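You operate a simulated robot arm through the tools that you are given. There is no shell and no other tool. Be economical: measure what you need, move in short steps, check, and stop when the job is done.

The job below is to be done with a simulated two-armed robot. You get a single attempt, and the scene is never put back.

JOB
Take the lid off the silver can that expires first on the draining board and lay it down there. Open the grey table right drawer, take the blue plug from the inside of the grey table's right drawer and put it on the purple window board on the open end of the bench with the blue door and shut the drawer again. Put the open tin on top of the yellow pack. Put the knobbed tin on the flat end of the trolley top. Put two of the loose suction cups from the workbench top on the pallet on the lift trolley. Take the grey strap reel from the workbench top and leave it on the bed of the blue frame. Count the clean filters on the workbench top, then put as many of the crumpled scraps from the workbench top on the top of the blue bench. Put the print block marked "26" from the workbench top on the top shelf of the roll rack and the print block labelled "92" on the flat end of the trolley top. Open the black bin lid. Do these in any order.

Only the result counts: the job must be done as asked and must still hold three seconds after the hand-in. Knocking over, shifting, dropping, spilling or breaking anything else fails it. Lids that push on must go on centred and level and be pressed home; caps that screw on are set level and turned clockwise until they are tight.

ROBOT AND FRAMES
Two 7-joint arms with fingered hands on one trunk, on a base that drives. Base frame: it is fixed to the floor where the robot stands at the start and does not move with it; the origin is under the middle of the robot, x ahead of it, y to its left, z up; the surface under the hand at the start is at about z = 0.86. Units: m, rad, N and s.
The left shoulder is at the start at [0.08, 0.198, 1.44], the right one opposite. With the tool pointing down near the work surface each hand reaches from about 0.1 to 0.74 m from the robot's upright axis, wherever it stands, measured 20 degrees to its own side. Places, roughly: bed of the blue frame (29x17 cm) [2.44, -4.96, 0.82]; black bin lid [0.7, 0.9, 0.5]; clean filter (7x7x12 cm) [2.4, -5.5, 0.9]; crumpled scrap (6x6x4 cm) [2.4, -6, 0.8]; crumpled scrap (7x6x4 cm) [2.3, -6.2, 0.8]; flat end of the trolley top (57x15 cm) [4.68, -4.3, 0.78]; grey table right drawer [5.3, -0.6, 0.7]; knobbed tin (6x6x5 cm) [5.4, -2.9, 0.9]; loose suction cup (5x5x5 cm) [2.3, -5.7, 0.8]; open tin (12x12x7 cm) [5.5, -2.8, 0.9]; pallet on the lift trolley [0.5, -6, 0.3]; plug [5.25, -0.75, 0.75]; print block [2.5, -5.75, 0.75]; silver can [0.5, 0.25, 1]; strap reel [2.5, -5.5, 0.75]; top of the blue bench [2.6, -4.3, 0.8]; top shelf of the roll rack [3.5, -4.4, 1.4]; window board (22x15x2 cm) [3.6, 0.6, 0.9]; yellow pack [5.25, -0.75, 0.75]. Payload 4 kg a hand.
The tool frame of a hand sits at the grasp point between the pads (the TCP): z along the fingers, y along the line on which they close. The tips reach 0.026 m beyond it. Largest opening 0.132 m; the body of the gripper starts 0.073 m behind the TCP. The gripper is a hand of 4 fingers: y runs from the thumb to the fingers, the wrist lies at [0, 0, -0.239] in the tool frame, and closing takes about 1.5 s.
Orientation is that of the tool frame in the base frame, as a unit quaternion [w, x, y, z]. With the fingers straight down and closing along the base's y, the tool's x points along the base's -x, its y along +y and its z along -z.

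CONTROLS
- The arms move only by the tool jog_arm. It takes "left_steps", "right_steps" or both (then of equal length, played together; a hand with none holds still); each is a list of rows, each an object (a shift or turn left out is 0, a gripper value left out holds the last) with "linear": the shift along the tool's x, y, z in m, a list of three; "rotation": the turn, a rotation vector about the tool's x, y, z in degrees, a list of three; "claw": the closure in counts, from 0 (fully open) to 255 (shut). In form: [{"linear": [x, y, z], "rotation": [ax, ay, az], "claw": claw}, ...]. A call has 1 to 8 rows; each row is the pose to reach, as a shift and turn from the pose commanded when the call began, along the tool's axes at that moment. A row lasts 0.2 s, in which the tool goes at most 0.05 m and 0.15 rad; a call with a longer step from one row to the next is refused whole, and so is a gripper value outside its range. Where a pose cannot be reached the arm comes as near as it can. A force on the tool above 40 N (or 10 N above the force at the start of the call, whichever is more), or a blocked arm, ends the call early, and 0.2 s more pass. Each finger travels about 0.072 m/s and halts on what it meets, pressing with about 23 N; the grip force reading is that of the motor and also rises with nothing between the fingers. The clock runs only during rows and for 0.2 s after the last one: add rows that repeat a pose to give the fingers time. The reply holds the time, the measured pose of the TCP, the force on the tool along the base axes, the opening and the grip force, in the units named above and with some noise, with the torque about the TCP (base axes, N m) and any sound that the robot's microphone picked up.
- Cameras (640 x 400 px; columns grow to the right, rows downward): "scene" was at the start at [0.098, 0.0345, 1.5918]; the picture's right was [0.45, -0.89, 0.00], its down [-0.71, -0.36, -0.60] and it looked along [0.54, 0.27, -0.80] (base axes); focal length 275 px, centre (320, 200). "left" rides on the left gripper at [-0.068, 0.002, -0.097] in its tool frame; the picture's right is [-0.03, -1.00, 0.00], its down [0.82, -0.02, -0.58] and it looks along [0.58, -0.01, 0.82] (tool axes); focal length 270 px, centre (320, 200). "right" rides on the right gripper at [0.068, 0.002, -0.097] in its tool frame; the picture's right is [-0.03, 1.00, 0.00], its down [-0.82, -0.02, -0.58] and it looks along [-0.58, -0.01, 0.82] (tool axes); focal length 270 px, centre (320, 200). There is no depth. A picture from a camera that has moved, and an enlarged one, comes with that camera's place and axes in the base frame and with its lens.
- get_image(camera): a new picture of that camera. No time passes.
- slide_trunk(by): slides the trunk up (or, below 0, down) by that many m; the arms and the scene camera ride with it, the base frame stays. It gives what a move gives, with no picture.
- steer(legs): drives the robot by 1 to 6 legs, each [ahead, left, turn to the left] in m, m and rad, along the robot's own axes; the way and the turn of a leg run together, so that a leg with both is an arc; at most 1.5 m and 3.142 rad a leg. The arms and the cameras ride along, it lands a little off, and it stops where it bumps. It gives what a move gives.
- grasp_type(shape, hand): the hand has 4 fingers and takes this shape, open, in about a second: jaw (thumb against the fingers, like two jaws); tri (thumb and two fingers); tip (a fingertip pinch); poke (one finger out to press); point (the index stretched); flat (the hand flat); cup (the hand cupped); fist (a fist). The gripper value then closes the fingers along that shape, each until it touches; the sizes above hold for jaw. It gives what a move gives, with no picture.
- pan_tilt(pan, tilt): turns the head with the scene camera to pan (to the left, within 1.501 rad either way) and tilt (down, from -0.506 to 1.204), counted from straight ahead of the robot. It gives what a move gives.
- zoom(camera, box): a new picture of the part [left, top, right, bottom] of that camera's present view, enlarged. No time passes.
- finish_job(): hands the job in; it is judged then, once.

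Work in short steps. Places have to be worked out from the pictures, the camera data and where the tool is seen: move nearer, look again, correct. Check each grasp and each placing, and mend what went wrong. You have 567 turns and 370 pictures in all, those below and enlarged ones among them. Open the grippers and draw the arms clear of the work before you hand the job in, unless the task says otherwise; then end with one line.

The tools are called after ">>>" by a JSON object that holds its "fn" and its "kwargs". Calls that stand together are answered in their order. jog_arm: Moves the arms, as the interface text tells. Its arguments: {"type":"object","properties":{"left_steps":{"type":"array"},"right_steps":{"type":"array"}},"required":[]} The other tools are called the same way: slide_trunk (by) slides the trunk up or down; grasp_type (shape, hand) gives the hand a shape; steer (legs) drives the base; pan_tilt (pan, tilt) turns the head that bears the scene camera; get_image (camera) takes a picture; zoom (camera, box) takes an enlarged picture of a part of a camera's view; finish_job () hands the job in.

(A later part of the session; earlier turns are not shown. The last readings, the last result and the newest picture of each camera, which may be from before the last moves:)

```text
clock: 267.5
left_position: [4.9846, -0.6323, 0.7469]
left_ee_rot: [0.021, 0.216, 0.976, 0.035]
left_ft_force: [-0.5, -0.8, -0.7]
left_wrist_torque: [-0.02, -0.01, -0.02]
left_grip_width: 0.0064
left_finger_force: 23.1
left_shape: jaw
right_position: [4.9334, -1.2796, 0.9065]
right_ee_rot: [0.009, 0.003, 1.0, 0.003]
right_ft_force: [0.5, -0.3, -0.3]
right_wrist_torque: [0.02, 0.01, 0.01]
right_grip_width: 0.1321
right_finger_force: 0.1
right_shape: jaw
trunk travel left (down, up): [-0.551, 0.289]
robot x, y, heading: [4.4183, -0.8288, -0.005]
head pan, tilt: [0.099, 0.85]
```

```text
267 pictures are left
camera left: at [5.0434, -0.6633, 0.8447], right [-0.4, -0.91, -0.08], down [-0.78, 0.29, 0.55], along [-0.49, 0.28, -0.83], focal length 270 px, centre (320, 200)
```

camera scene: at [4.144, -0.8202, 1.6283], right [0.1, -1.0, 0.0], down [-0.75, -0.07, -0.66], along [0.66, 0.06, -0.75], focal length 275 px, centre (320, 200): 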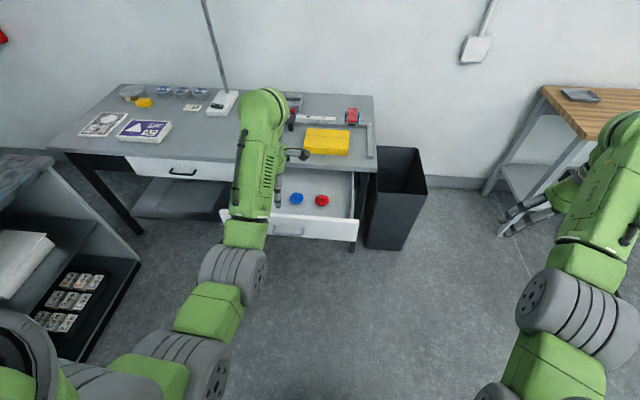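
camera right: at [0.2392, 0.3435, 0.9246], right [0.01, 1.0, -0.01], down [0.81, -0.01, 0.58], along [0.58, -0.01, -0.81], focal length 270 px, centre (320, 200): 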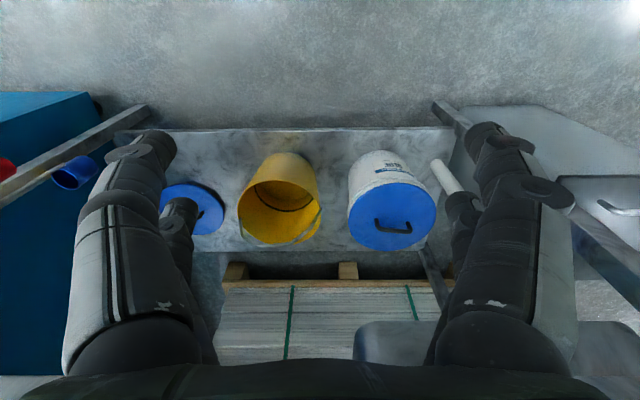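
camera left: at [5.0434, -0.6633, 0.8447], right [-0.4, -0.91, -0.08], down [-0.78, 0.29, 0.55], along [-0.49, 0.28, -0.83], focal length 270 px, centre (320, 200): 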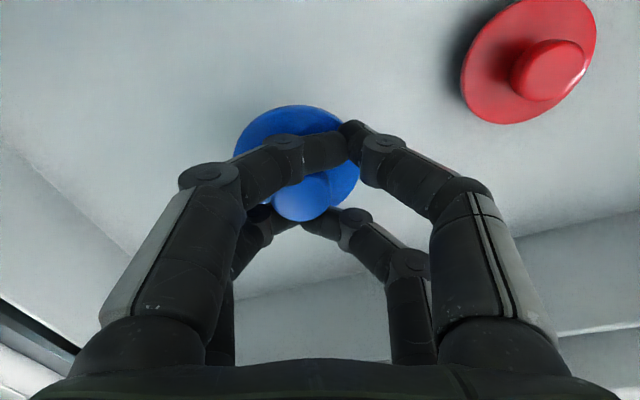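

The plug is held. I raise the left hand, back off, and will shut the drawer with the right hand.

>>> {"fn": "jog_arm", "kwargs": {"left_steps": [{"linear": [0, 0, -0.045]}, {"linear": [0, 0, -0.09]}, {"linear": [0, 0, -0.135]}, {"linear": [0, 0, -0.18]}, {"linear": [0, 0, -0.22]}]}}

>>> {"fn": "steer", "kwargs": {"legs": [[-0.4, 0, 0], [0, 0.3, 0]]}}

>>> {"fn": "jog_arm", "kwargs": {"right_steps": [{"linear": [0, 0.045, 0], "claw": 255}, {"linear": [0, 0.09, 0]}, {"linear": [0, 0.135, 0]}, {"linear": [0, 0.18, 0.03]}, {"linear": [0, 0.2, 0.07]}, {"linear": [0, 0.2, 0.11]}, {"linear": [0, 0.2, 0.15]}, {"linear": [0, 0.2, 0.18]}]}}

>>> {"fn": "get_image", "kwargs": {"camera": "scene"}}

```text
clock: 268.7
left_position: [4.9844, -0.6452, 0.9636]
left_ee_rot: [0.02, 0.216, 0.976, 0.036]
left_ft_force: [-0.2, -0.6, -1.0]
left_wrist_torque: [0.03, 0.01, 0.01]
left_grip_width: 0.0043
left_finger_force: 23.0
left_shape: jaw
left hand out of reach, approached as far as the arm can: row 5
right_position: [4.9323, -1.2801, 0.9068]
right_ee_rot: [0.009, 0.003, 1.0, 0.004]
right_ft_force: [-0.8, 0.4, -0.2]
right_wrist_torque: [0.01, 0.04, -0.01]
right_grip_width: 0.1319
right_finger_force: 0.0
right_shape: jaw
trunk travel left (down, up): [-0.551, 0.289]
robot x, y, heading: [4.4258, -0.8263, -0.002]
head pan, tilt: [0.099, 0.85]
```

```text
clock: 272.9
left_position: [4.5868, -0.3427, 0.9627]
left_ee_rot: [0.021, 0.216, 0.976, 0.035]
left_ft_force: [-1.1, 0.2, -0.8]
left_wrist_torque: [0.03, -0.04, -0.05]
left_grip_width: 0.0046
left_finger_force: 23.0
left_shape: jaw
right_position: [4.5342, -0.9782, 0.9068]
right_ee_rot: [0.01, 0.002, 1.0, 0.004]
right_ft_force: [0.2, -0.5, 0.7]
right_wrist_torque: [0.0, 0.01, 0.03]
right_grip_width: 0.1322
right_finger_force: 0.0
right_shape: jaw
trunk travel left (down, up): [-0.551, 0.289]
robot x, y, heading: [4.0228, -0.5301, -0.006]
head pan, tilt: [0.099, 0.85]
```

```text
refused: row 4 steps farther than a row can; nothing moved
```

```text
266 pictures are left
camera scene: at [4.1327, -0.5197, 1.3984], right [0.1, -1.0, 0.0], down [-0.75, -0.07, -0.66], along [0.66, 0.06, -0.75], focal length 275 px, centre (320, 200)
```

scene: 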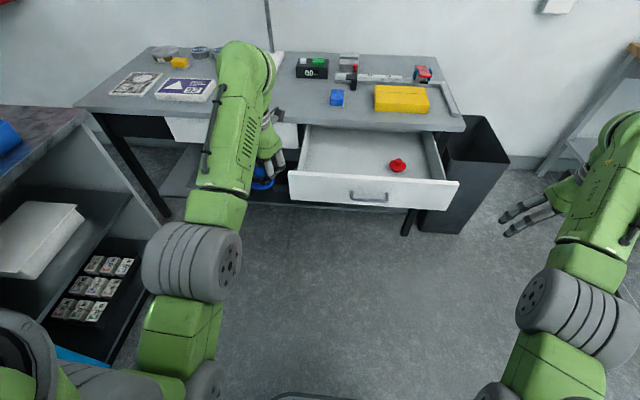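

Plug still held. Now bring the right hand to the drawer's height in smaller rows, fingers shut.

>>> {"fn": "jog_arm", "kwargs": {"right_steps": [{"linear": [0, 0.03, 0.025], "claw": 255}, {"linear": [0, 0.06, 0.05]}, {"linear": [0, 0.09, 0.075]}, {"linear": [0, 0.12, 0.1]}, {"linear": [0, 0.15, 0.125]}, {"linear": [0, 0.18, 0.15]}, {"linear": [0, 0.2, 0.175]}, {"linear": [0, 0.2, 0.2]}]}}

>>> {"fn": "get_image", "kwargs": {"camera": "right"}}

```text
clock: 274.6
left_position: [4.5868, -0.3426, 0.9638]
left_ee_rot: [0.02, 0.216, 0.976, 0.036]
left_ft_force: [-0.2, -0.1, -0.6]
left_wrist_torque: [-0.02, -0.01, 0.0]
left_grip_width: 0.0043
left_finger_force: 22.3
left_shape: jaw
right_position: [4.5403, -0.775, 0.708]
right_ee_rot: [0.01, 0.002, 1.0, 0.003]
right_ft_force: [-0.2, 0.3, -0.5]
right_wrist_torque: [-0.02, 0.03, 0.02]
right_grip_width: 0.0003
right_finger_force: 22.4
right_shape: jaw
trunk travel left (down, up): [-0.551, 0.289]
robot x, y, heading: [4.0266, -0.5291, 0.003]
head pan, tilt: [0.099, 0.85]
```

```text
265 pictures are left
camera right: at [4.4703, -0.7742, 0.8041], right [0.03, 1.0, 0.01], down [0.8, -0.03, 0.59], along [0.59, -0.01, -0.8], focal length 270 px, centre (320, 200)
```

right: 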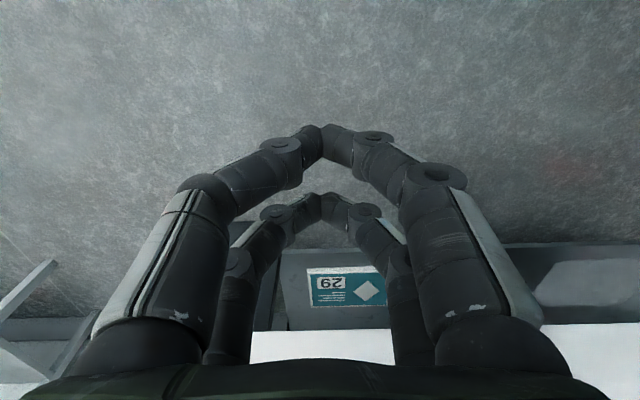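

The palm would meet the table edge before the drawer is shut, so I pitch the right hand forward 45° to push with the fingertips.

>>> {"fn": "jog_arm", "kwargs": {"right_steps": [{"rotation": [0, -8, 0]}, {"rotation": [0, -16, 0]}, {"rotation": [0, -24, 0]}, {"rotation": [0, -32, 0]}, {"rotation": [0, -40, 0]}, {"rotation": [0, -48, 0]}]}}

>>> {"fn": "get_image", "kwargs": {"camera": "scene"}}

```text
clock: 276.1
left_position: [4.5877, -0.3418, 0.962]
left_ee_rot: [0.021, 0.216, 0.975, 0.035]
left_ft_force: [0.0, 0.1, -1.2]
left_wrist_torque: [-0.02, 0.03, -0.02]
left_grip_width: 0.0042
left_finger_force: 23.1
left_shape: jaw
right_position: [4.5426, -0.7659, 0.7168]
right_ee_rot: [0.393, 0.006, 0.92, -0.003]
right_ft_force: [-0.5, -0.1, 0.2]
right_wrist_torque: [-0.02, -0.06, -0.03]
right_grip_width: 0.0
right_finger_force: 22.6
right_shape: jaw
right hand out of reach, approached as far as the arm can: row 6
trunk travel left (down, up): [-0.551, 0.289]
robot x, y, heading: [4.0179, -0.5249, -0.001]
head pan, tilt: [0.099, 0.85]
```

```text
264 pictures are left
camera scene: at [4.1334, -0.5182, 1.3984], right [0.1, -1.0, 0.0], down [-0.75, -0.07, -0.66], along [0.66, 0.06, -0.75], focal length 275 px, centre (320, 200)
```

scene: 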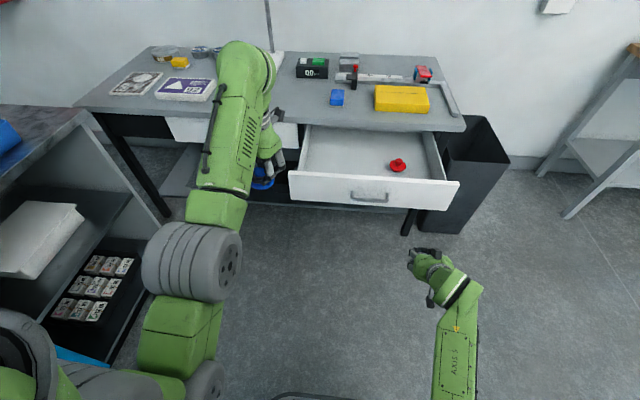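

Now drive forward to push the drawer shut; first 0.48 m.

>>> {"fn": "steer", "kwargs": {"legs": [[0.48, 0, 0]]}}

>>> {"fn": "get_image", "kwargs": {"camera": "scene"}}

```text
clock: 278.9
left_position: [5.0688, -0.3448, 0.9639]
left_ee_rot: [0.021, 0.216, 0.975, 0.036]
left_ft_force: [0.4, -0.2, -0.6]
left_wrist_torque: [-0.01, 0.01, 0.04]
left_grip_width: 0.0043
left_finger_force: 22.8
left_shape: jaw
right_position: [5.0237, -0.7659, 0.7159]
right_ee_rot: [0.391, 0.005, 0.92, -0.003]
right_ft_force: [0.6, 0.4, 0.7]
right_wrist_torque: [0.02, -0.01, -0.02]
right_grip_width: 0.0002
right_finger_force: 22.9
right_shape: jaw
trunk travel left (down, up): [-0.551, 0.289]
robot x, y, heading: [4.5058, -0.5311, -0.001]
head pan, tilt: [0.099, 0.85]
```

```text
263 pictures are left
camera scene: at [4.6147, -0.5198, 1.3985], right [0.1, -1.0, 0.0], down [-0.75, -0.07, -0.66], along [0.66, 0.06, -0.75], focal length 275 px, centre (320, 200)
```

scene: 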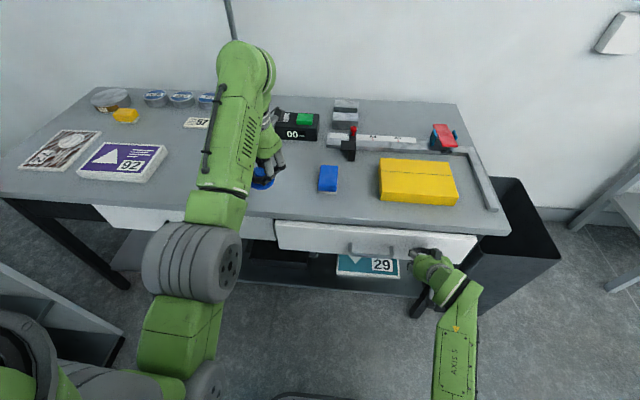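

Nearly shut. A little further in small legs.

>>> {"fn": "steer", "kwargs": {"legs": [[0.05, 0, 0]]}}

>>> {"fn": "zoom", "kwargs": {"camera": "scene", "box": [240, 170, 500, 320]}}

```text
clock: 279.9
left_position: [5.1086, -0.3454, 0.9634]
left_ee_rot: [0.021, 0.218, 0.975, 0.036]
left_ft_force: [-0.4, 0.0, -0.9]
left_wrist_torque: [-0.01, -0.01, -0.03]
left_grip_width: 0.0043
left_finger_force: 23.3
left_shape: jaw
right_position: [5.0578, -0.7667, 0.7081]
right_ee_rot: [0.38, 0.01, 0.925, -0.002]
right_ft_force: [-13.5, -1.7, 2.1]
right_wrist_torque: [0.0, -0.04, -0.07]
right_grip_width: 0.0001
right_finger_force: 22.3
right_shape: jaw
trunk travel left (down, up): [-0.551, 0.289]
robot x, y, heading: [4.5507, -0.5286, -0.008]
head pan, tilt: [0.099, 0.85]
stopped in leg 1: the force on the tool passed its limit at 94 N (the readings are from after the stop); the commanded pose is now the measured one
```

```text
2.46 times, centred on (370, 245) of scene
camera zoom: at [4.6548, -0.5194, 1.3986], right [0.09, -1.0, 0.0], down [-0.75, -0.07, -0.66], along [0.66, 0.06, -0.75], focal length 677 px, centre (197, 89)
```

zoom: 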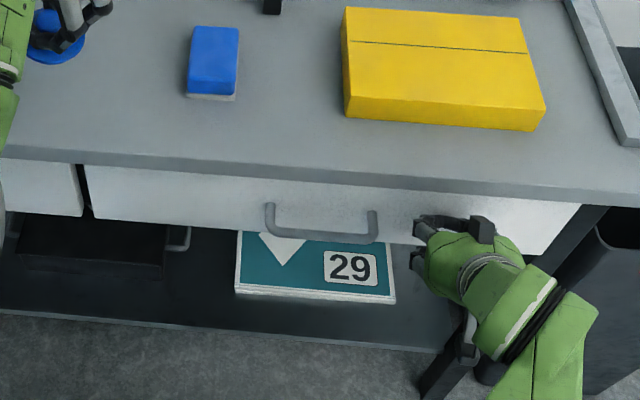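

The drawer is shut. I back off 0.5 m, raise the trunk, and look left at the bench with the blue door.

>>> {"fn": "steer", "kwargs": {"legs": [[-0.6, -0.2, 0]]}}

>>> {"fn": "slide_trunk", "kwargs": {"by": 0.25}}

>>> {"fn": "pan_tilt", "kwargs": {"pan": 1.3, "tilt": 0.6}}

>>> {"fn": "get_image", "kwargs": {"camera": "scene"}}

```text
clock: 283.4
left_position: [4.5076, -0.5399, 0.9613]
left_ee_rot: [0.02, 0.213, 0.976, 0.035]
left_ft_force: [0.0, -1.0, -0.3]
left_wrist_torque: [0.03, 0.01, 0.01]
left_grip_width: 0.0043
left_finger_force: 22.9
left_shape: jaw
right_position: [4.4606, -0.9631, 0.7087]
right_ee_rot: [0.381, 0.005, 0.924, 0.001]
right_ft_force: [-0.8, -0.2, 0.3]
right_wrist_torque: [-0.04, 0.03, -0.02]
right_grip_width: 0.0
right_finger_force: 23.0
right_shape: jaw
trunk travel left (down, up): [-0.551, 0.289]
robot x, y, heading: [3.9439, -0.7288, 0.002]
head pan, tilt: [0.099, 0.85]
```

```text
clock: 286.0
left_position: [4.5071, -0.5405, 1.2131]
left_ee_rot: [0.02, 0.213, 0.976, 0.035]
left_ft_force: [0.1, 0.3, -0.5]
left_wrist_torque: [0.01, 0.0, 0.0]
left_grip_width: 0.0043
left_finger_force: 23.0
left_shape: jaw
right_position: [4.4594, -0.9615, 0.9584]
right_ee_rot: [0.382, 0.005, 0.924, 0.0]
right_ft_force: [0.3, 0.1, -0.8]
right_wrist_torque: [-0.01, -0.01, -0.02]
right_grip_width: 0.0002
right_finger_force: 23.1
right_shape: jaw
trunk travel left (down, up): [-0.801, 0.039]
robot x, y, heading: [3.945, -0.7288, -0.001]
head pan, tilt: [0.099, 0.85]
```

```text
clock: 287.4
left_position: [4.5067, -0.5413, 1.2139]
left_ee_rot: [0.02, 0.212, 0.976, 0.035]
left_ft_force: [0.0, -0.7, 0.0]
left_wrist_torque: [-0.01, 0.0, -0.03]
left_grip_width: 0.0043
left_finger_force: 22.9
left_shape: jaw
right_position: [4.4586, -0.9628, 0.9581]
right_ee_rot: [0.382, 0.006, 0.924, 0.0]
right_ft_force: [1.7, 0.6, -0.2]
right_wrist_torque: [-0.03, -0.01, -0.01]
right_grip_width: 0.0
right_finger_force: 22.9
right_shape: jaw
trunk travel left (down, up): [-0.801, 0.039]
robot x, y, heading: [3.9455, -0.7271, 0.001]
head pan, tilt: [1.3, 0.6]
```

```text
261 pictures are left
camera scene: at [4.0005, -0.6422, 1.6693], right [0.96, -0.27, 0.0], down [-0.15, -0.54, -0.82], along [0.22, 0.8, -0.57], focal length 275 px, centre (320, 200)
```

scene: 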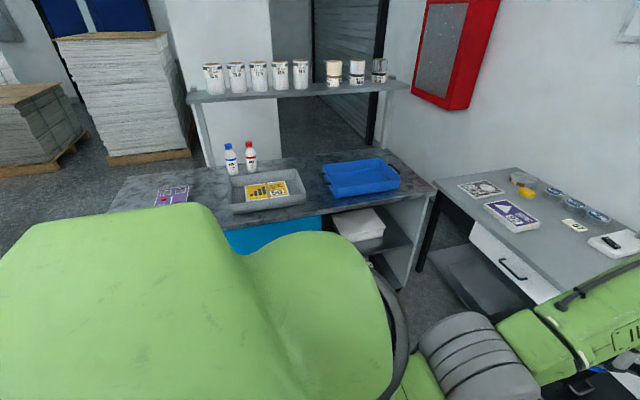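

The purple board is at about (3.58, 0.62) on the bench's left end. I first level and tuck the right hand, then turn left and approach.

>>> {"fn": "jog_arm", "kwargs": {"right_steps": [{"rotation": [0, 7.5, 0]}, {"rotation": [0, 15, 0]}, {"rotation": [0, 22.5, 0]}, {"rotation": [0, 30, 0]}, {"rotation": [0, 37.5, 0]}, {"rotation": [0, 45, 0]}]}}

>>> {"fn": "jog_arm", "kwargs": {"right_steps": [{"linear": [0.04, -0.02, 0], "claw": 0}, {"linear": [0.08, -0.04, 0]}, {"linear": [0.11, -0.07, 0]}, {"linear": [0.13, -0.1, 0]}]}}

>>> {"fn": "steer", "kwargs": {"legs": [[0, 0, 1.57], [0.35, 0.2, 0]]}}

>>> {"fn": "pan_tilt", "kwargs": {"pan": 0.2, "tilt": 0.7}}

>>> {"fn": "get_image", "kwargs": {"camera": "scene"}}

```text
clock: 288.8
left_position: [4.508, -0.5405, 1.2125]
left_ee_rot: [0.02, 0.213, 0.976, 0.035]
left_ft_force: [0.3, 0.0, 0.2]
left_wrist_torque: [0.03, 0.01, 0.0]
left_grip_width: 0.0041
left_finger_force: 22.6
left_shape: jaw
right_position: [4.4596, -0.9618, 0.9579]
right_ee_rot: [-0.002, 0.004, 1.0, 0.003]
right_ft_force: [-0.2, 0.9, 0.1]
right_wrist_torque: [0.01, 0.0, 0.0]
right_grip_width: 0.0
right_finger_force: 22.6
right_shape: jaw
trunk travel left (down, up): [-0.801, 0.039]
robot x, y, heading: [3.9479, -0.7238, -0.003]
head pan, tilt: [1.3, 0.6]
```

```text
clock: 289.8
left_position: [4.5073, -0.5418, 1.2134]
left_ee_rot: [0.02, 0.213, 0.976, 0.036]
left_ft_force: [1.0, 0.0, -0.8]
left_wrist_torque: [-0.02, 0.01, -0.04]
left_grip_width: 0.0042
left_finger_force: 23.3
left_shape: jaw
right_position: [4.3273, -1.0622, 0.9596]
right_ee_rot: [-0.001, 0.005, 1.0, 0.002]
right_ft_force: [0.1, -0.1, -0.4]
right_wrist_torque: [0.04, 0.01, 0.0]
right_grip_width: 0.1321
right_finger_force: 0.0
right_shape: jaw
trunk travel left (down, up): [-0.801, 0.039]
robot x, y, heading: [3.9474, -0.7302, 0.006]
head pan, tilt: [1.3, 0.6]
```

```text
clock: 296.1
left_position: [3.5648, 0.1847, 1.2136]
left_ee_rot: [-0.011, -0.536, 0.843, 0.041]
left_ft_force: [-0.6, -0.2, -1.0]
left_wrist_torque: [0.0, 0.02, -0.04]
left_grip_width: 0.0045
left_finger_force: 22.2
left_shape: jaw
right_position: [4.0839, 0.0022, 0.9598]
right_ee_rot: [-0.002, -0.701, 0.713, 0.002]
right_ft_force: [-0.7, 0.1, 0.1]
right_wrist_torque: [-0.02, 0.01, 0.0]
right_grip_width: 0.1319
right_finger_force: 0.0
right_shape: jaw
trunk travel left (down, up): [-0.801, 0.039]
robot x, y, heading: [3.7466, -0.3765, 1.567]
head pan, tilt: [1.3, 0.6]
```

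```text
clock: 297.5
left_position: [3.5628, 0.1851, 1.2129]
left_ee_rot: [-0.011, -0.537, 0.843, 0.04]
left_ft_force: [-0.6, -0.4, -0.2]
left_wrist_torque: [-0.02, -0.01, 0.03]
left_grip_width: 0.0042
left_finger_force: 22.6
left_shape: jaw
right_position: [4.082, 0.0037, 0.9579]
right_ee_rot: [-0.003, -0.701, 0.713, 0.001]
right_ft_force: [-0.1, -1.2, -0.2]
right_wrist_torque: [0.05, -0.02, -0.02]
right_grip_width: 0.1319
right_finger_force: 0.1
right_shape: jaw
trunk travel left (down, up): [-0.801, 0.039]
robot x, y, heading: [3.746, -0.3775, 1.564]
head pan, tilt: [0.201, 0.7]
```

```text
260 pictures are left
camera scene: at [3.7318, -0.2631, 1.6608], right [0.98, 0.2, 0.0], down [0.13, -0.63, -0.77], along [-0.15, 0.75, -0.64], focal length 275 px, centre (320, 200)
```

scene: 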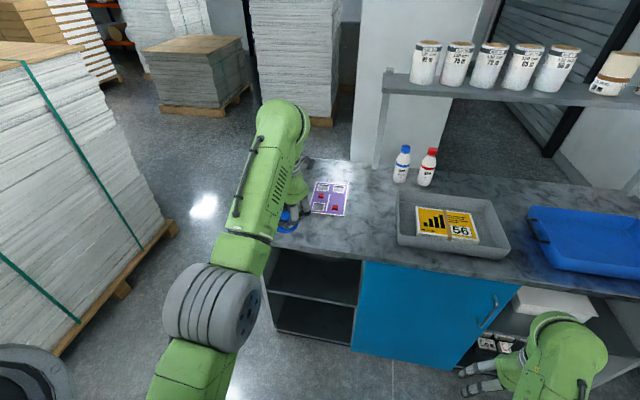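

Zooming on the purple window board.

>>> {"fn": "zoom", "kwargs": {"camera": "scene", "box": [260, 150, 400, 250]}}

>>> {"fn": "get_image", "kwargs": {"camera": "left"}}

```text
4.00 times, centred on (330, 200) of scene
camera zoom: at [3.7318, -0.2631, 1.6608], right [0.98, 0.2, 0.0], down [0.13, -0.63, -0.77], along [-0.15, 0.75, -0.64], focal length 1100 px, centre (280, 200)
```

zoom: 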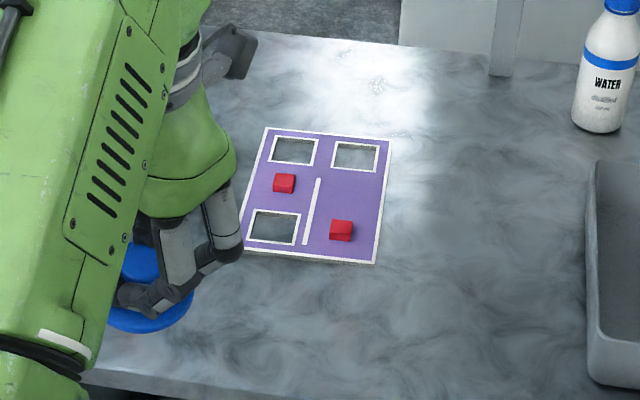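

```text
258 pictures are left
camera left: at [3.5969, 0.244, 1.3118], right [0.91, -0.4, -0.08], down [-0.29, -0.78, 0.55], along [-0.28, -0.48, -0.83], focal length 270 px, centre (320, 200)
```

left: 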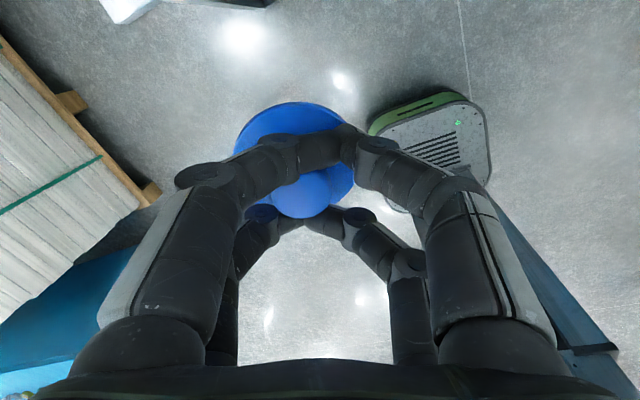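

The free solid spot on the board lies between the upper-right window and the lower-right red block, about (3.621, 0.672). I raise the right hand out of the trays' way, then drive 0.5 m up to the bench.

>>> {"fn": "jog_arm", "kwargs": {"right_steps": [{"linear": [0, -0.02, -0.04]}, {"linear": [0, -0.04, -0.08]}, {"linear": [0, -0.06, -0.12]}, {"linear": [0, -0.08, -0.15]}]}}

>>> {"fn": "steer", "kwargs": {"legs": [[0.48, 0, 0]]}}

>>> {"fn": "get_image", "kwargs": {"camera": "left"}}

>>> {"fn": "get_image", "kwargs": {"camera": "scene"}}

```text
clock: 298.5
left_position: [3.5637, 0.187, 1.2127]
left_ee_rot: [-0.012, -0.536, 0.843, 0.04]
left_ft_force: [-0.1, 0.4, -0.3]
left_wrist_torque: [-0.02, -0.03, -0.01]
left_grip_width: 0.0043
left_finger_force: 23.1
left_shape: jaw
right_position: [4.1706, 0.0114, 1.0863]
right_ee_rot: [-0.003, -0.701, 0.713, 0.001]
right_ft_force: [1.0, 1.3, 0.1]
right_wrist_torque: [-0.06, 0.04, -0.03]
right_grip_width: 0.1319
right_finger_force: 0.1
right_shape: jaw
right hand out of reach, approached as far as the arm can: row 4
trunk travel left (down, up): [-0.801, 0.039]
robot x, y, heading: [3.7489, -0.374, 1.564]
head pan, tilt: [0.201, 0.7]
```

```text
clock: 301.4
left_position: [3.5623, 0.6603, 1.2114]
left_ee_rot: [-0.011, -0.537, 0.843, 0.039]
left_ft_force: [0.1, -0.1, 0.7]
left_wrist_torque: [-0.01, 0.0, -0.03]
left_grip_width: 0.0044
left_finger_force: 22.8
left_shape: jaw
right_position: [4.1689, 0.4865, 1.086]
right_ee_rot: [-0.002, -0.702, 0.712, 0.0]
right_ft_force: [-0.9, -0.7, 0.7]
right_wrist_torque: [-0.03, -0.02, 0.01]
right_grip_width: 0.132
right_finger_force: 0.0
right_shape: jaw
trunk travel left (down, up): [-0.801, 0.039]
robot x, y, heading: [3.7466, 0.0963, 1.564]
head pan, tilt: [0.201, 0.7]
stopped in leg 1: the robot was blocked; the commanded pose is now the measured one
```

```text
257 pictures are left
camera left: at [3.5962, 0.7187, 1.3106], right [0.92, -0.4, -0.08], down [-0.29, -0.78, 0.55], along [-0.28, -0.49, -0.83], focal length 270 px, centre (320, 200)
```

left: 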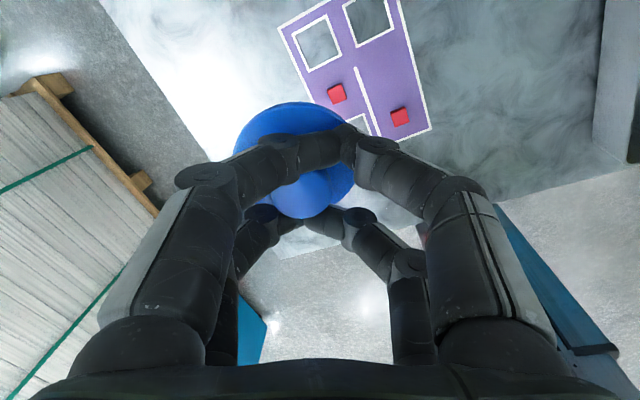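

```text
256 pictures are left
camera scene: at [3.7327, 0.2129, 1.6604], right [0.98, 0.2, 0.0], down [0.13, -0.63, -0.76], along [-0.15, 0.75, -0.65], focal length 275 px, centre (320, 200)
```

scene: 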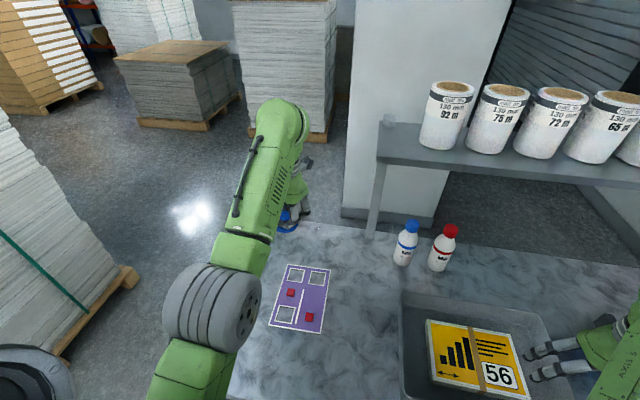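

Two views agree the board top is at z≈0.91; free spot centre ≈ (3.625, 0.634). The base touched the bench, so I back off 2 cm, then move the plug above the spot at z≈1.03.

>>> {"fn": "steer", "kwargs": {"legs": [[-0.02, 0, 0]]}}

>>> {"fn": "jog_arm", "kwargs": {"left_steps": [{"linear": [0.0, -0.02, 0.035]}, {"linear": [-0.007, -0.04, 0.07]}, {"linear": [-0.01, -0.06, 0.105]}, {"linear": [-0.013, -0.075, 0.14]}, {"linear": [-0.015, -0.084, 0.1736]}, {"linear": [-0.015, -0.084, 0.1736]}]}}

>>> {"fn": "get_image", "kwargs": {"camera": "left"}}

>>> {"fn": "zoom", "kwargs": {"camera": "scene", "box": [220, 220, 380, 340]}}

```text
clock: 302.2
left_position: [3.562, 0.6449, 1.2098]
left_ee_rot: [-0.012, -0.538, 0.842, 0.037]
left_ft_force: [0.0, 1.0, -1.6]
left_wrist_torque: [-0.07, 0.0, -0.01]
left_grip_width: 0.0043
left_finger_force: 23.3
left_shape: jaw
right_position: [4.1696, 0.4696, 1.0849]
right_ee_rot: [-0.003, -0.702, 0.712, -0.001]
right_ft_force: [0.4, -1.0, -0.3]
right_wrist_torque: [-0.02, 0.03, 0.03]
right_grip_width: 0.1318
right_finger_force: 0.1
right_shape: jaw
trunk travel left (down, up): [-0.801, 0.039]
robot x, y, heading: [3.7486, 0.0775, 1.57]
head pan, tilt: [0.201, 0.7]
```

```text
clock: 303.6
left_position: [3.5695, 0.6343, 1.0381]
left_ee_rot: [-0.01, -0.534, 0.845, 0.04]
left_ft_force: [-0.5, 0.2, -0.5]
left_wrist_torque: [0.0, -0.01, -0.02]
left_grip_width: 0.0046
left_finger_force: 22.9
left_shape: jaw
left hand out of reach, approached as far as the arm can: row 1, 2, 3, 4, 5, 6
right_position: [4.1691, 0.4657, 1.086]
right_ee_rot: [-0.003, -0.702, 0.712, 0.0]
right_ft_force: [-0.7, 0.2, 0.2]
right_wrist_torque: [-0.03, 0.0, 0.0]
right_grip_width: 0.1319
right_finger_force: 0.0
right_shape: jaw
trunk travel left (down, up): [-0.801, 0.039]
robot x, y, heading: [3.7501, 0.0734, 1.574]
head pan, tilt: [0.201, 0.7]
```

```text
255 pictures are left
camera left: at [3.6035, 0.6928, 1.1359], right [0.91, -0.4, -0.08], down [-0.3, -0.78, 0.55], along [-0.28, -0.48, -0.83], focal length 270 px, centre (320, 200)
```

left: 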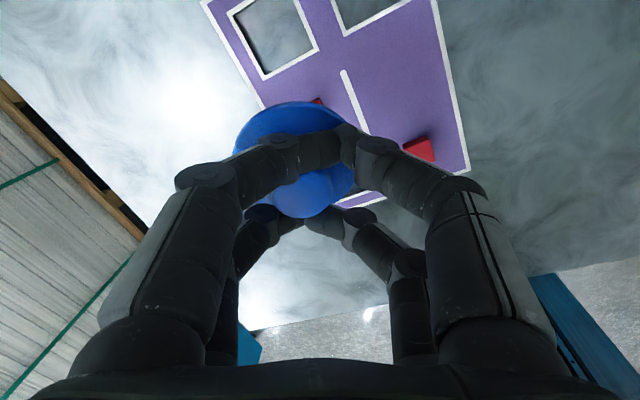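

```text
3.33 times, centred on (300, 280) of scene
camera zoom: at [3.7323, 0.1916, 1.6606], right [0.98, 0.2, 0.0], down [0.13, -0.63, -0.76], along [-0.15, 0.75, -0.64], focal length 917 px, centre (387, -67)
```

zoom: 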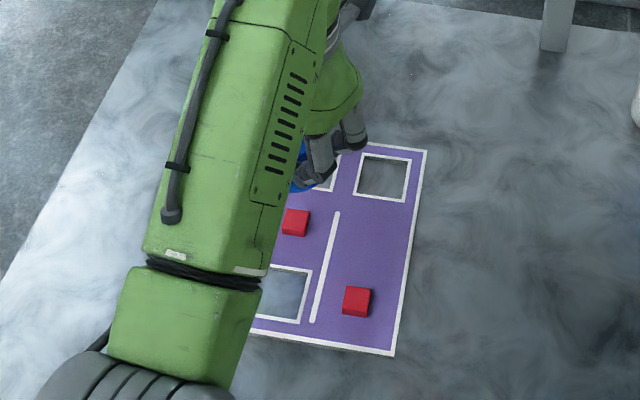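

The wrist is at its yaw limit sideways, so I shift the base 7 cm to the right instead.

>>> {"fn": "steer", "kwargs": {"legs": [[0, -0.07, 0]]}}

>>> {"fn": "get_image", "kwargs": {"camera": "left"}}

>>> {"fn": "zoom", "kwargs": {"camera": "scene", "box": [180, 220, 340, 340]}}

```text
clock: 304.6
left_position: [3.6275, 0.6333, 1.0364]
left_ee_rot: [-0.006, -0.534, 0.844, 0.038]
left_ft_force: [-0.5, -0.3, -0.8]
left_wrist_torque: [-0.02, -0.07, 0.0]
left_grip_width: 0.0042
left_finger_force: 23.1
left_shape: jaw
right_position: [4.2282, 0.4652, 1.0913]
right_ee_rot: [0.002, -0.702, 0.712, -0.004]
right_ft_force: [-0.3, -0.3, 0.4]
right_wrist_torque: [-0.02, -0.07, 0.01]
right_grip_width: 0.1317
right_finger_force: 0.1
right_shape: jaw
trunk travel left (down, up): [-0.801, 0.039]
robot x, y, heading: [3.8153, 0.0765, 1.568]
head pan, tilt: [0.201, 0.7]
```

```text
253 pictures are left
camera left: at [3.6608, 0.6914, 1.1348], right [0.91, -0.4, -0.07], down [-0.3, -0.78, 0.55], along [-0.28, -0.48, -0.83], focal length 270 px, centre (320, 200)
```

left: 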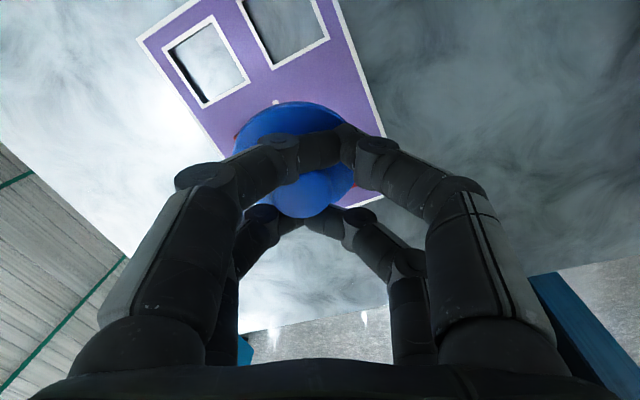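

```text
3.33 times, centred on (260, 280) of scene
camera zoom: at [3.7848, 0.1897, 1.6605], right [0.98, 0.2, 0.01], down [0.14, -0.63, -0.76], along [-0.15, 0.75, -0.65], focal length 917 px, centre (520, -67)
```

zoom: 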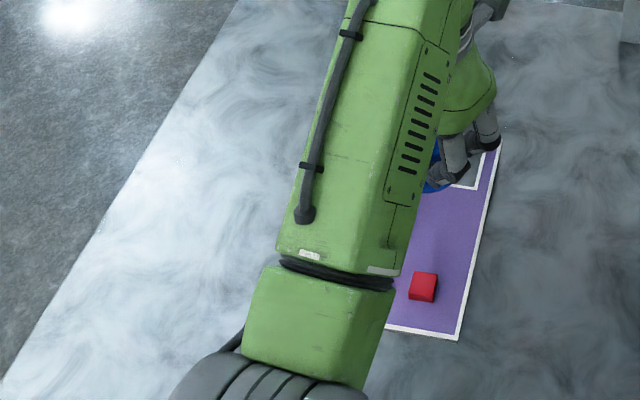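

Nearly there; another 1 cm right, then lower by trunk.

>>> {"fn": "steer", "kwargs": {"legs": [[0, -0.014, 0]]}}

>>> {"fn": "slide_trunk", "kwargs": {"by": -0.05}}

>>> {"fn": "get_image", "kwargs": {"camera": "left"}}

>>> {"fn": "zoom", "kwargs": {"camera": "scene", "box": [230, 220, 350, 310]}}

```text
clock: 305.4
left_position: [3.6454, 0.6343, 1.0369]
left_ee_rot: [-0.009, -0.535, 0.844, 0.04]
left_ft_force: [-0.1, -0.3, -0.3]
left_wrist_torque: [-0.04, -0.04, -0.01]
left_grip_width: 0.0042
left_finger_force: 23.1
left_shape: jaw
right_position: [4.2452, 0.4655, 1.089]
right_ee_rot: [0.001, -0.703, 0.712, -0.001]
right_ft_force: [-0.8, 0.4, 0.2]
right_wrist_torque: [0.0, -0.04, 0.05]
right_grip_width: 0.1321
right_finger_force: 0.1
right_shape: jaw
trunk travel left (down, up): [-0.801, 0.039]
robot x, y, heading: [3.8324, 0.0768, 1.573]
head pan, tilt: [0.201, 0.7]
```

```text
clock: 306.3
left_position: [3.6512, 0.6333, 0.9891]
left_ee_rot: [-0.012, -0.535, 0.844, 0.041]
left_ft_force: [0.3, 0.1, -0.2]
left_wrist_torque: [0.02, 0.0, 0.0]
left_grip_width: 0.0041
left_finger_force: 23.0
left_shape: jaw
right_position: [4.2523, 0.4648, 1.0361]
right_ee_rot: [-0.003, -0.703, 0.711, 0.001]
right_ft_force: [0.6, -0.4, -0.1]
right_wrist_torque: [-0.01, 0.03, 0.01]
right_grip_width: 0.1321
right_finger_force: 0.0
right_shape: jaw
trunk travel left (down, up): [-0.751, 0.089]
robot x, y, heading: [3.8307, 0.0739, 1.566]
head pan, tilt: [0.201, 0.7]
```

```text
251 pictures are left
camera left: at [3.6854, 0.6914, 1.0865], right [0.91, -0.4, -0.08], down [-0.3, -0.78, 0.55], along [-0.28, -0.48, -0.83], focal length 270 px, centre (320, 200)
```

left: 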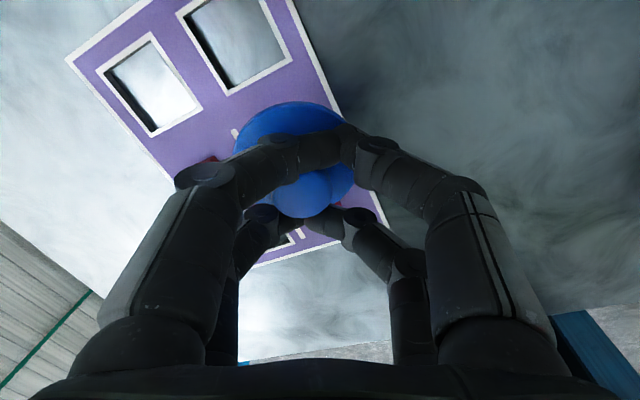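

```text
4.44 times, centred on (290, 265) of scene
camera zoom: at [3.8159, 0.1897, 1.6107], right [0.98, 0.2, 0.0], down [0.13, -0.63, -0.77], along [-0.15, 0.75, -0.64], focal length 1223 px, centre (453, -89)
```

zoom: 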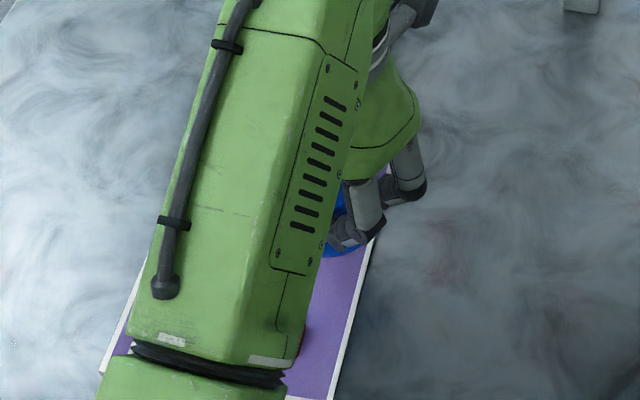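

Slightly over to the right; I jog 11 mm left, then lower stepwise watching force.

>>> {"fn": "jog_arm", "kwargs": {"left_steps": [{"linear": [0.0075, 0.0087, 0]}, {"linear": [0.0075, 0.0087, 0]}]}}

>>> {"fn": "slide_trunk", "kwargs": {"by": -0.02}}

>>> {"fn": "get_image", "kwargs": {"camera": "left"}}

```text
clock: 306.9
left_position: [3.6387, 0.6312, 0.9895]
left_ee_rot: [-0.011, -0.534, 0.844, 0.041]
left_ft_force: [-0.6, 0.3, -0.4]
left_wrist_torque: [0.0, 0.02, -0.01]
left_grip_width: 0.0042
left_finger_force: 23.1
left_shape: jaw
right_position: [4.2514, 0.4661, 1.0364]
right_ee_rot: [-0.002, -0.703, 0.711, 0.001]
right_ft_force: [0.2, -0.5, 0.6]
right_wrist_torque: [0.05, 0.03, 0.01]
right_grip_width: 0.1318
right_finger_force: 0.0
right_shape: jaw
trunk travel left (down, up): [-0.751, 0.089]
robot x, y, heading: [3.8276, 0.0756, 1.573]
head pan, tilt: [0.201, 0.7]
```

```text
clock: 307.6
left_position: [3.6401, 0.6311, 0.9688]
left_ee_rot: [-0.011, -0.534, 0.844, 0.041]
left_ft_force: [0.4, -0.1, -0.8]
left_wrist_torque: [-0.01, 0.0, 0.01]
left_grip_width: 0.0041
left_finger_force: 22.9
left_shape: jaw
right_position: [4.2501, 0.4655, 1.0169]
right_ee_rot: [-0.002, -0.703, 0.712, 0.0]
right_ft_force: [-0.4, -0.6, 0.0]
right_wrist_torque: [0.04, 0.02, 0.03]
right_grip_width: 0.1319
right_finger_force: 0.1
right_shape: jaw
trunk travel left (down, up): [-0.731, 0.109]
robot x, y, heading: [3.83, 0.0711, 1.568]
head pan, tilt: [0.201, 0.7]
```

```text
249 pictures are left
camera left: at [3.6734, 0.6885, 1.0667], right [0.91, -0.4, -0.08], down [-0.3, -0.78, 0.55], along [-0.28, -0.48, -0.83], focal length 270 px, centre (320, 200)
```

left: 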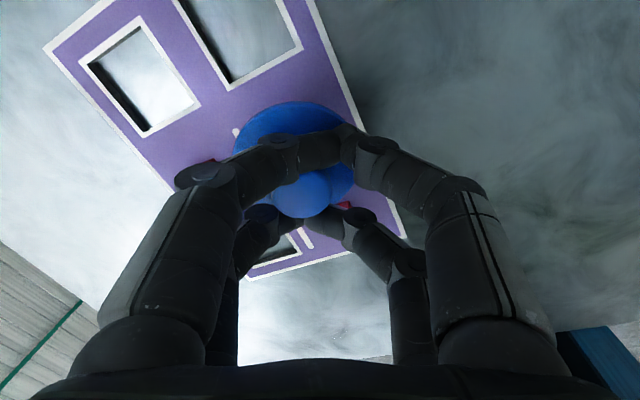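

Position looks right (between divider and edge, beyond the red block). Lower further.

>>> {"fn": "slide_trunk", "kwargs": {"by": -0.01}}

>>> {"fn": "slide_trunk", "kwargs": {"by": -0.008}}

>>> {"fn": "get_image", "kwargs": {"camera": "left"}}

```text
clock: 308.2
left_position: [3.64, 0.6312, 0.9586]
left_ee_rot: [-0.012, -0.534, 0.845, 0.039]
left_ft_force: [0.8, -0.2, -0.3]
left_wrist_torque: [-0.01, 0.02, 0.01]
left_grip_width: 0.0042
left_finger_force: 22.9
left_shape: jaw
right_position: [4.2516, 0.4662, 1.0063]
right_ee_rot: [-0.002, -0.703, 0.711, 0.001]
right_ft_force: [0.4, -0.2, -0.4]
right_wrist_torque: [-0.02, -0.03, 0.03]
right_grip_width: 0.1318
right_finger_force: 0.1
right_shape: jaw
trunk travel left (down, up): [-0.721, 0.119]
robot x, y, heading: [3.8327, 0.0742, 1.568]
head pan, tilt: [0.201, 0.7]
```

```text
clock: 308.7
left_position: [3.6395, 0.6298, 0.9537]
left_ee_rot: [-0.01, -0.534, 0.845, 0.042]
left_ft_force: [-0.2, 3.3, 17.8]
left_wrist_torque: [0.11, 0.07, -0.04]
left_grip_width: 0.0045
left_finger_force: 23.5
left_shape: jaw
right_position: [4.2519, 0.4649, 0.9985]
right_ee_rot: [-0.002, -0.703, 0.711, 0.002]
right_ft_force: [0.5, -0.4, -0.7]
right_wrist_torque: [0.03, -0.02, -0.01]
right_grip_width: 0.1318
right_finger_force: 0.0
right_shape: jaw
trunk travel left (down, up): [-0.713, 0.127]
robot x, y, heading: [3.8279, 0.0757, 1.564]
head pan, tilt: [0.201, 0.7]
```

```text
248 pictures are left
camera left: at [3.6741, 0.6874, 1.0527], right [0.91, -0.4, -0.08], down [-0.3, -0.78, 0.55], along [-0.29, -0.48, -0.83], focal length 270 px, centre (320, 200)
```

left: 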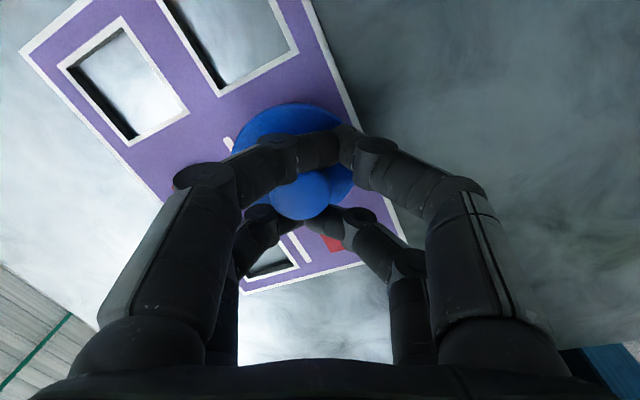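

Contact made. I ease 3 mm up, open just enough to free the knob, and rise.

>>> {"fn": "slide_trunk", "kwargs": {"by": 0.004}}

>>> {"fn": "jog_arm", "kwargs": {"left_steps": [{"claw": 210}, {"claw": 165}, {"claw": 160}, {"claw": 160}, {"claw": 160}]}}

>>> {"fn": "slide_trunk", "kwargs": {"by": 0.08}}

>>> {"fn": "get_image", "kwargs": {"camera": "left"}}

```text
clock: 309.3
left_position: [3.6388, 0.6298, 0.9546]
left_ee_rot: [-0.011, -0.534, 0.844, 0.04]
left_ft_force: [-0.2, 1.5, 7.9]
left_wrist_torque: [0.04, 0.0, -0.04]
left_grip_width: 0.0044
left_finger_force: 23.2
left_shape: jaw
right_position: [4.2517, 0.4651, 1.0016]
right_ee_rot: [-0.002, -0.703, 0.712, 0.003]
right_ft_force: [0.0, 0.0, 0.1]
right_wrist_torque: [-0.06, 0.03, -0.04]
right_grip_width: 0.1318
right_finger_force: 0.0
right_shape: jaw
trunk travel left (down, up): [-0.717, 0.123]
robot x, y, heading: [3.8265, 0.0756, 1.567]
head pan, tilt: [0.201, 0.7]
```

```text
clock: 310.5
left_position: [3.6394, 0.6299, 0.9547]
left_ee_rot: [-0.011, -0.534, 0.844, 0.04]
left_ft_force: [1.1, -1.2, 3.6]
left_wrist_torque: [-0.02, 0.04, 0.01]
left_grip_width: 0.0482
left_finger_force: 0.1
left_shape: jaw
right_position: [4.251, 0.465, 1.0026]
right_ee_rot: [-0.001, -0.703, 0.711, 0.001]
right_ft_force: [0.6, -0.6, 0.6]
right_wrist_torque: [-0.02, -0.01, -0.01]
right_grip_width: 0.1318
right_finger_force: 0.1
right_shape: jaw
trunk travel left (down, up): [-0.717, 0.123]
robot x, y, heading: [3.8304, 0.0773, 1.566]
head pan, tilt: [0.201, 0.7]
```

```text
clock: 311.6
left_position: [3.6395, 0.6304, 1.0337]
left_ee_rot: [-0.011, -0.534, 0.844, 0.039]
left_ft_force: [-0.4, -0.5, 0.3]
left_wrist_torque: [-0.02, -0.01, 0.02]
left_grip_width: 0.0488
left_finger_force: 0.1
left_shape: jaw
right_position: [4.2508, 0.4657, 1.0829]
right_ee_rot: [-0.002, -0.703, 0.711, 0.001]
right_ft_force: [0.1, 0.5, 0.5]
right_wrist_torque: [0.0, -0.02, 0.02]
right_grip_width: 0.1318
right_finger_force: 0.2
right_shape: jaw
trunk travel left (down, up): [-0.797, 0.043]
robot x, y, heading: [3.8304, 0.0773, 1.565]
head pan, tilt: [0.201, 0.7]
```

```text
247 pictures are left
camera left: at [3.6731, 0.6883, 1.1326], right [0.91, -0.4, -0.08], down [-0.3, -0.78, 0.55], along [-0.28, -0.48, -0.83], focal length 270 px, centre (320, 200)
```

left: 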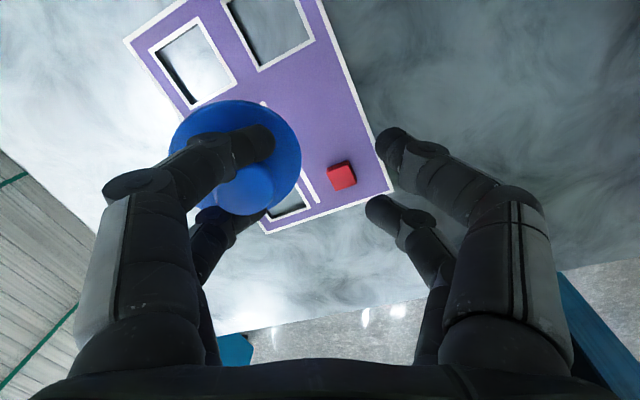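

The knob is wedged in the slot between the two left fingers and came up with them. I'll set the plug down on free bench to the right of the board, open fully to free it, and regrasp the knob properly.

>>> {"fn": "steer", "kwargs": {"legs": [[0, -0.2, 0]]}}

>>> {"fn": "get_image", "kwargs": {"camera": "left"}}

>>> {"fn": "get_image", "kwargs": {"camera": "scene"}}

```text
clock: 313.2
left_position: [3.8336, 0.6311, 1.0333]
left_ee_rot: [-0.009, -0.535, 0.844, 0.039]
left_ft_force: [0.0, 0.0, -1.3]
left_wrist_torque: [0.0, -0.03, 0.04]
left_grip_width: 0.0492
left_finger_force: 0.1
left_shape: jaw
right_position: [4.4443, 0.4659, 1.0843]
right_ee_rot: [-0.001, -0.702, 0.712, 0.0]
right_ft_force: [0.0, 0.4, 1.3]
right_wrist_torque: [-0.01, -0.02, 0.0]
right_grip_width: 0.1317
right_finger_force: 0.1
right_shape: jaw
trunk travel left (down, up): [-0.797, 0.043]
robot x, y, heading: [4.0307, 0.0797, 1.572]
head pan, tilt: [0.201, 0.7]
```

```text
246 pictures are left
camera left: at [3.8669, 0.688, 1.1321], right [0.91, -0.4, -0.07], down [-0.3, -0.78, 0.55], along [-0.28, -0.48, -0.83], focal length 270 px, centre (320, 200)
```

left: 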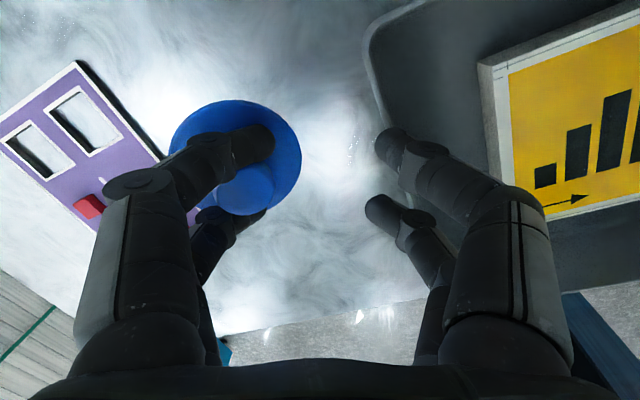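

```text
245 pictures are left
camera scene: at [4.0065, 0.1898, 1.6566], right [0.98, 0.2, 0.0], down [0.13, -0.63, -0.76], along [-0.15, 0.75, -0.64], focal length 275 px, centre (320, 200)
```

scene: 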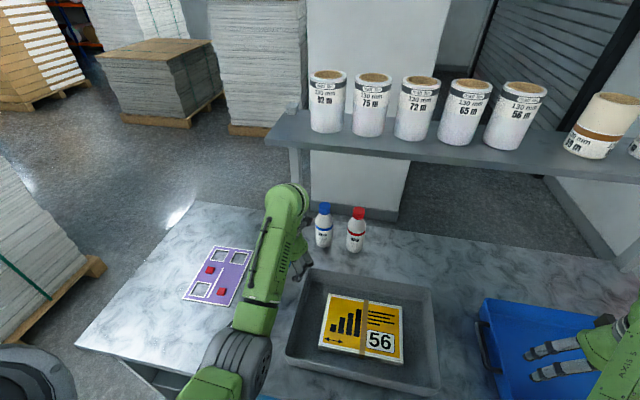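

The tray is close on the right, so I go 6 cm back left, then lower the plug to the bench top.

>>> {"fn": "steer", "kwargs": {"legs": [[0, 0.062, 0]]}}

>>> {"fn": "slide_trunk", "kwargs": {"by": -0.085}}

>>> {"fn": "slide_trunk", "kwargs": {"by": -0.012}}

>>> {"fn": "get_image", "kwargs": {"camera": "left"}}

```text
clock: 314.2
left_position: [3.7877, 0.6303, 1.0365]
left_ee_rot: [-0.016, -0.534, 0.844, 0.043]
left_ft_force: [0.7, 0.1, -0.6]
left_wrist_torque: [-0.01, 0.05, -0.04]
left_grip_width: 0.0489
left_finger_force: 0.1
left_shape: jaw
right_position: [4.3991, 0.4639, 1.0771]
right_ee_rot: [-0.006, -0.702, 0.712, 0.005]
right_ft_force: [-0.2, 0.0, 0.2]
right_wrist_torque: [0.0, 0.08, 0.01]
right_grip_width: 0.1317
right_finger_force: 0.1
right_shape: jaw
trunk travel left (down, up): [-0.797, 0.043]
robot x, y, heading: [3.9629, 0.0754, 1.57]
head pan, tilt: [0.201, 0.7]
```

```text
clock: 315.4
left_position: [3.7787, 0.6295, 0.9504]
left_ee_rot: [-0.011, -0.535, 0.844, 0.041]
left_ft_force: [-0.2, -1.1, 0.4]
left_wrist_torque: [0.01, 0.08, -0.02]
left_grip_width: 0.0492
left_finger_force: 0.0
left_shape: jaw
right_position: [4.389, 0.4645, 0.9976]
right_ee_rot: [-0.003, -0.702, 0.712, 0.002]
right_ft_force: [0.1, -0.1, 0.0]
right_wrist_torque: [0.04, 0.02, 0.01]
right_grip_width: 0.132
right_finger_force: 0.2
right_shape: jaw
trunk travel left (down, up): [-0.712, 0.128]
robot x, y, heading: [3.9698, 0.078, 1.567]
head pan, tilt: [0.201, 0.7]
```

```text
clock: 316.2
left_position: [3.7752, 0.6345, 0.946]
left_ee_rot: [-0.008, -0.535, 0.843, 0.05]
left_ft_force: [-3.0, -2.3, 19.7]
left_wrist_torque: [0.02, 0.71, 0.14]
left_grip_width: 0.05
left_finger_force: 0.0
left_shape: jaw
right_position: [4.3896, 0.4645, 0.986]
right_ee_rot: [-0.002, -0.702, 0.712, 0.001]
right_ft_force: [0.2, 0.4, 1.0]
right_wrist_torque: [-0.01, -0.01, 0.0]
right_grip_width: 0.1321
right_finger_force: 0.1
right_shape: jaw
trunk travel left (down, up): [-0.701, 0.139]
robot x, y, heading: [3.968, 0.076, 1.572]
head pan, tilt: [0.201, 0.7]
stopped: the force on the tool passed its limit at 42 N (the readings are from after the stop); the commanded pose is now the measured one
```

```text
244 pictures are left
camera left: at [3.8099, 0.6888, 1.0456], right [0.91, -0.4, -0.09], down [-0.29, -0.79, 0.54], along [-0.29, -0.46, -0.84], focal length 270 px, centre (320, 200)
```

left: 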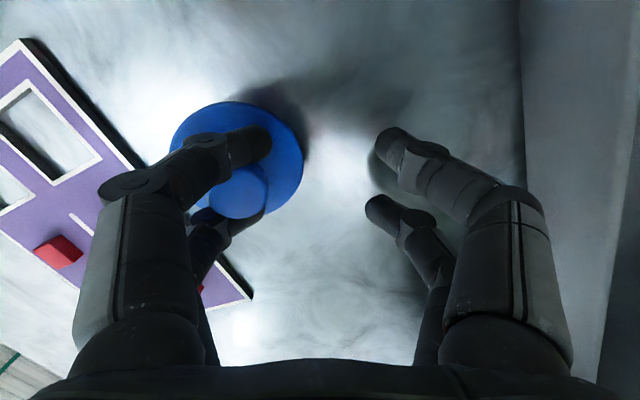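

Plug is on the bench. I ease up 3 mm and open fully.

>>> {"fn": "slide_trunk", "kwargs": {"by": 0.004}}

>>> {"fn": "jog_arm", "kwargs": {"left_steps": [{"claw": 120}, {"claw": 80}, {"claw": 40}, {"claw": 0}, {"claw": 0}, {"claw": 0}]}}

>>> {"fn": "get_image", "kwargs": {"camera": "left"}}

```text
clock: 316.7
left_position: [3.7762, 0.6316, 0.9477]
left_ee_rot: [-0.008, -0.534, 0.844, 0.046]
left_ft_force: [-1.1, -0.3, 11.1]
left_wrist_torque: [0.12, 0.38, 0.04]
left_grip_width: 0.0501
left_finger_force: 0.0
left_shape: jaw
right_position: [4.3887, 0.4642, 0.9892]
right_ee_rot: [-0.002, -0.702, 0.712, 0.002]
right_ft_force: [-0.6, -0.2, 0.4]
right_wrist_torque: [-0.04, -0.03, 0.02]
right_grip_width: 0.1318
right_finger_force: 0.1
right_shape: jaw
trunk travel left (down, up): [-0.705, 0.135]
robot x, y, heading: [3.9659, 0.074, 1.57]
head pan, tilt: [0.201, 0.7]
```

```text
clock: 318.1
left_position: [3.7751, 0.6333, 0.9475]
left_ee_rot: [-0.009, -0.533, 0.845, 0.045]
left_ft_force: [-1.1, 0.1, 0.0]
left_wrist_torque: [-0.02, -0.05, 0.03]
left_grip_width: 0.132
left_finger_force: 0.1
left_shape: jaw
right_position: [4.3882, 0.4662, 0.9901]
right_ee_rot: [-0.001, -0.702, 0.713, 0.001]
right_ft_force: [0.2, 0.0, -0.2]
right_wrist_torque: [0.0, 0.02, 0.0]
right_grip_width: 0.1317
right_finger_force: 0.0
right_shape: jaw
trunk travel left (down, up): [-0.705, 0.135]
robot x, y, heading: [3.967, 0.0792, 1.564]
head pan, tilt: [0.201, 0.7]
```

```text
243 pictures are left
camera left: at [3.8105, 0.6897, 1.0454], right [0.91, -0.4, -0.09], down [-0.3, -0.78, 0.55], along [-0.29, -0.47, -0.83], focal length 270 px, centre (320, 200)
```

left: 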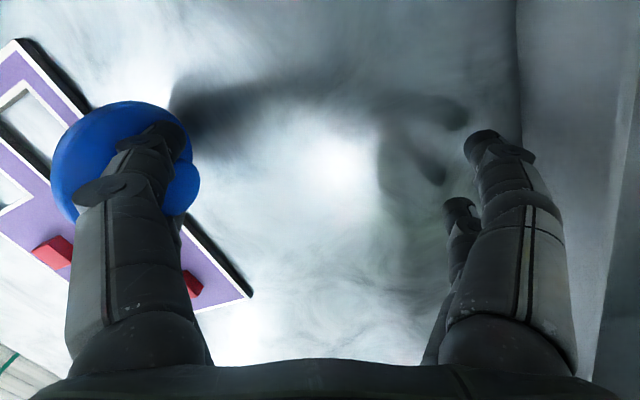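

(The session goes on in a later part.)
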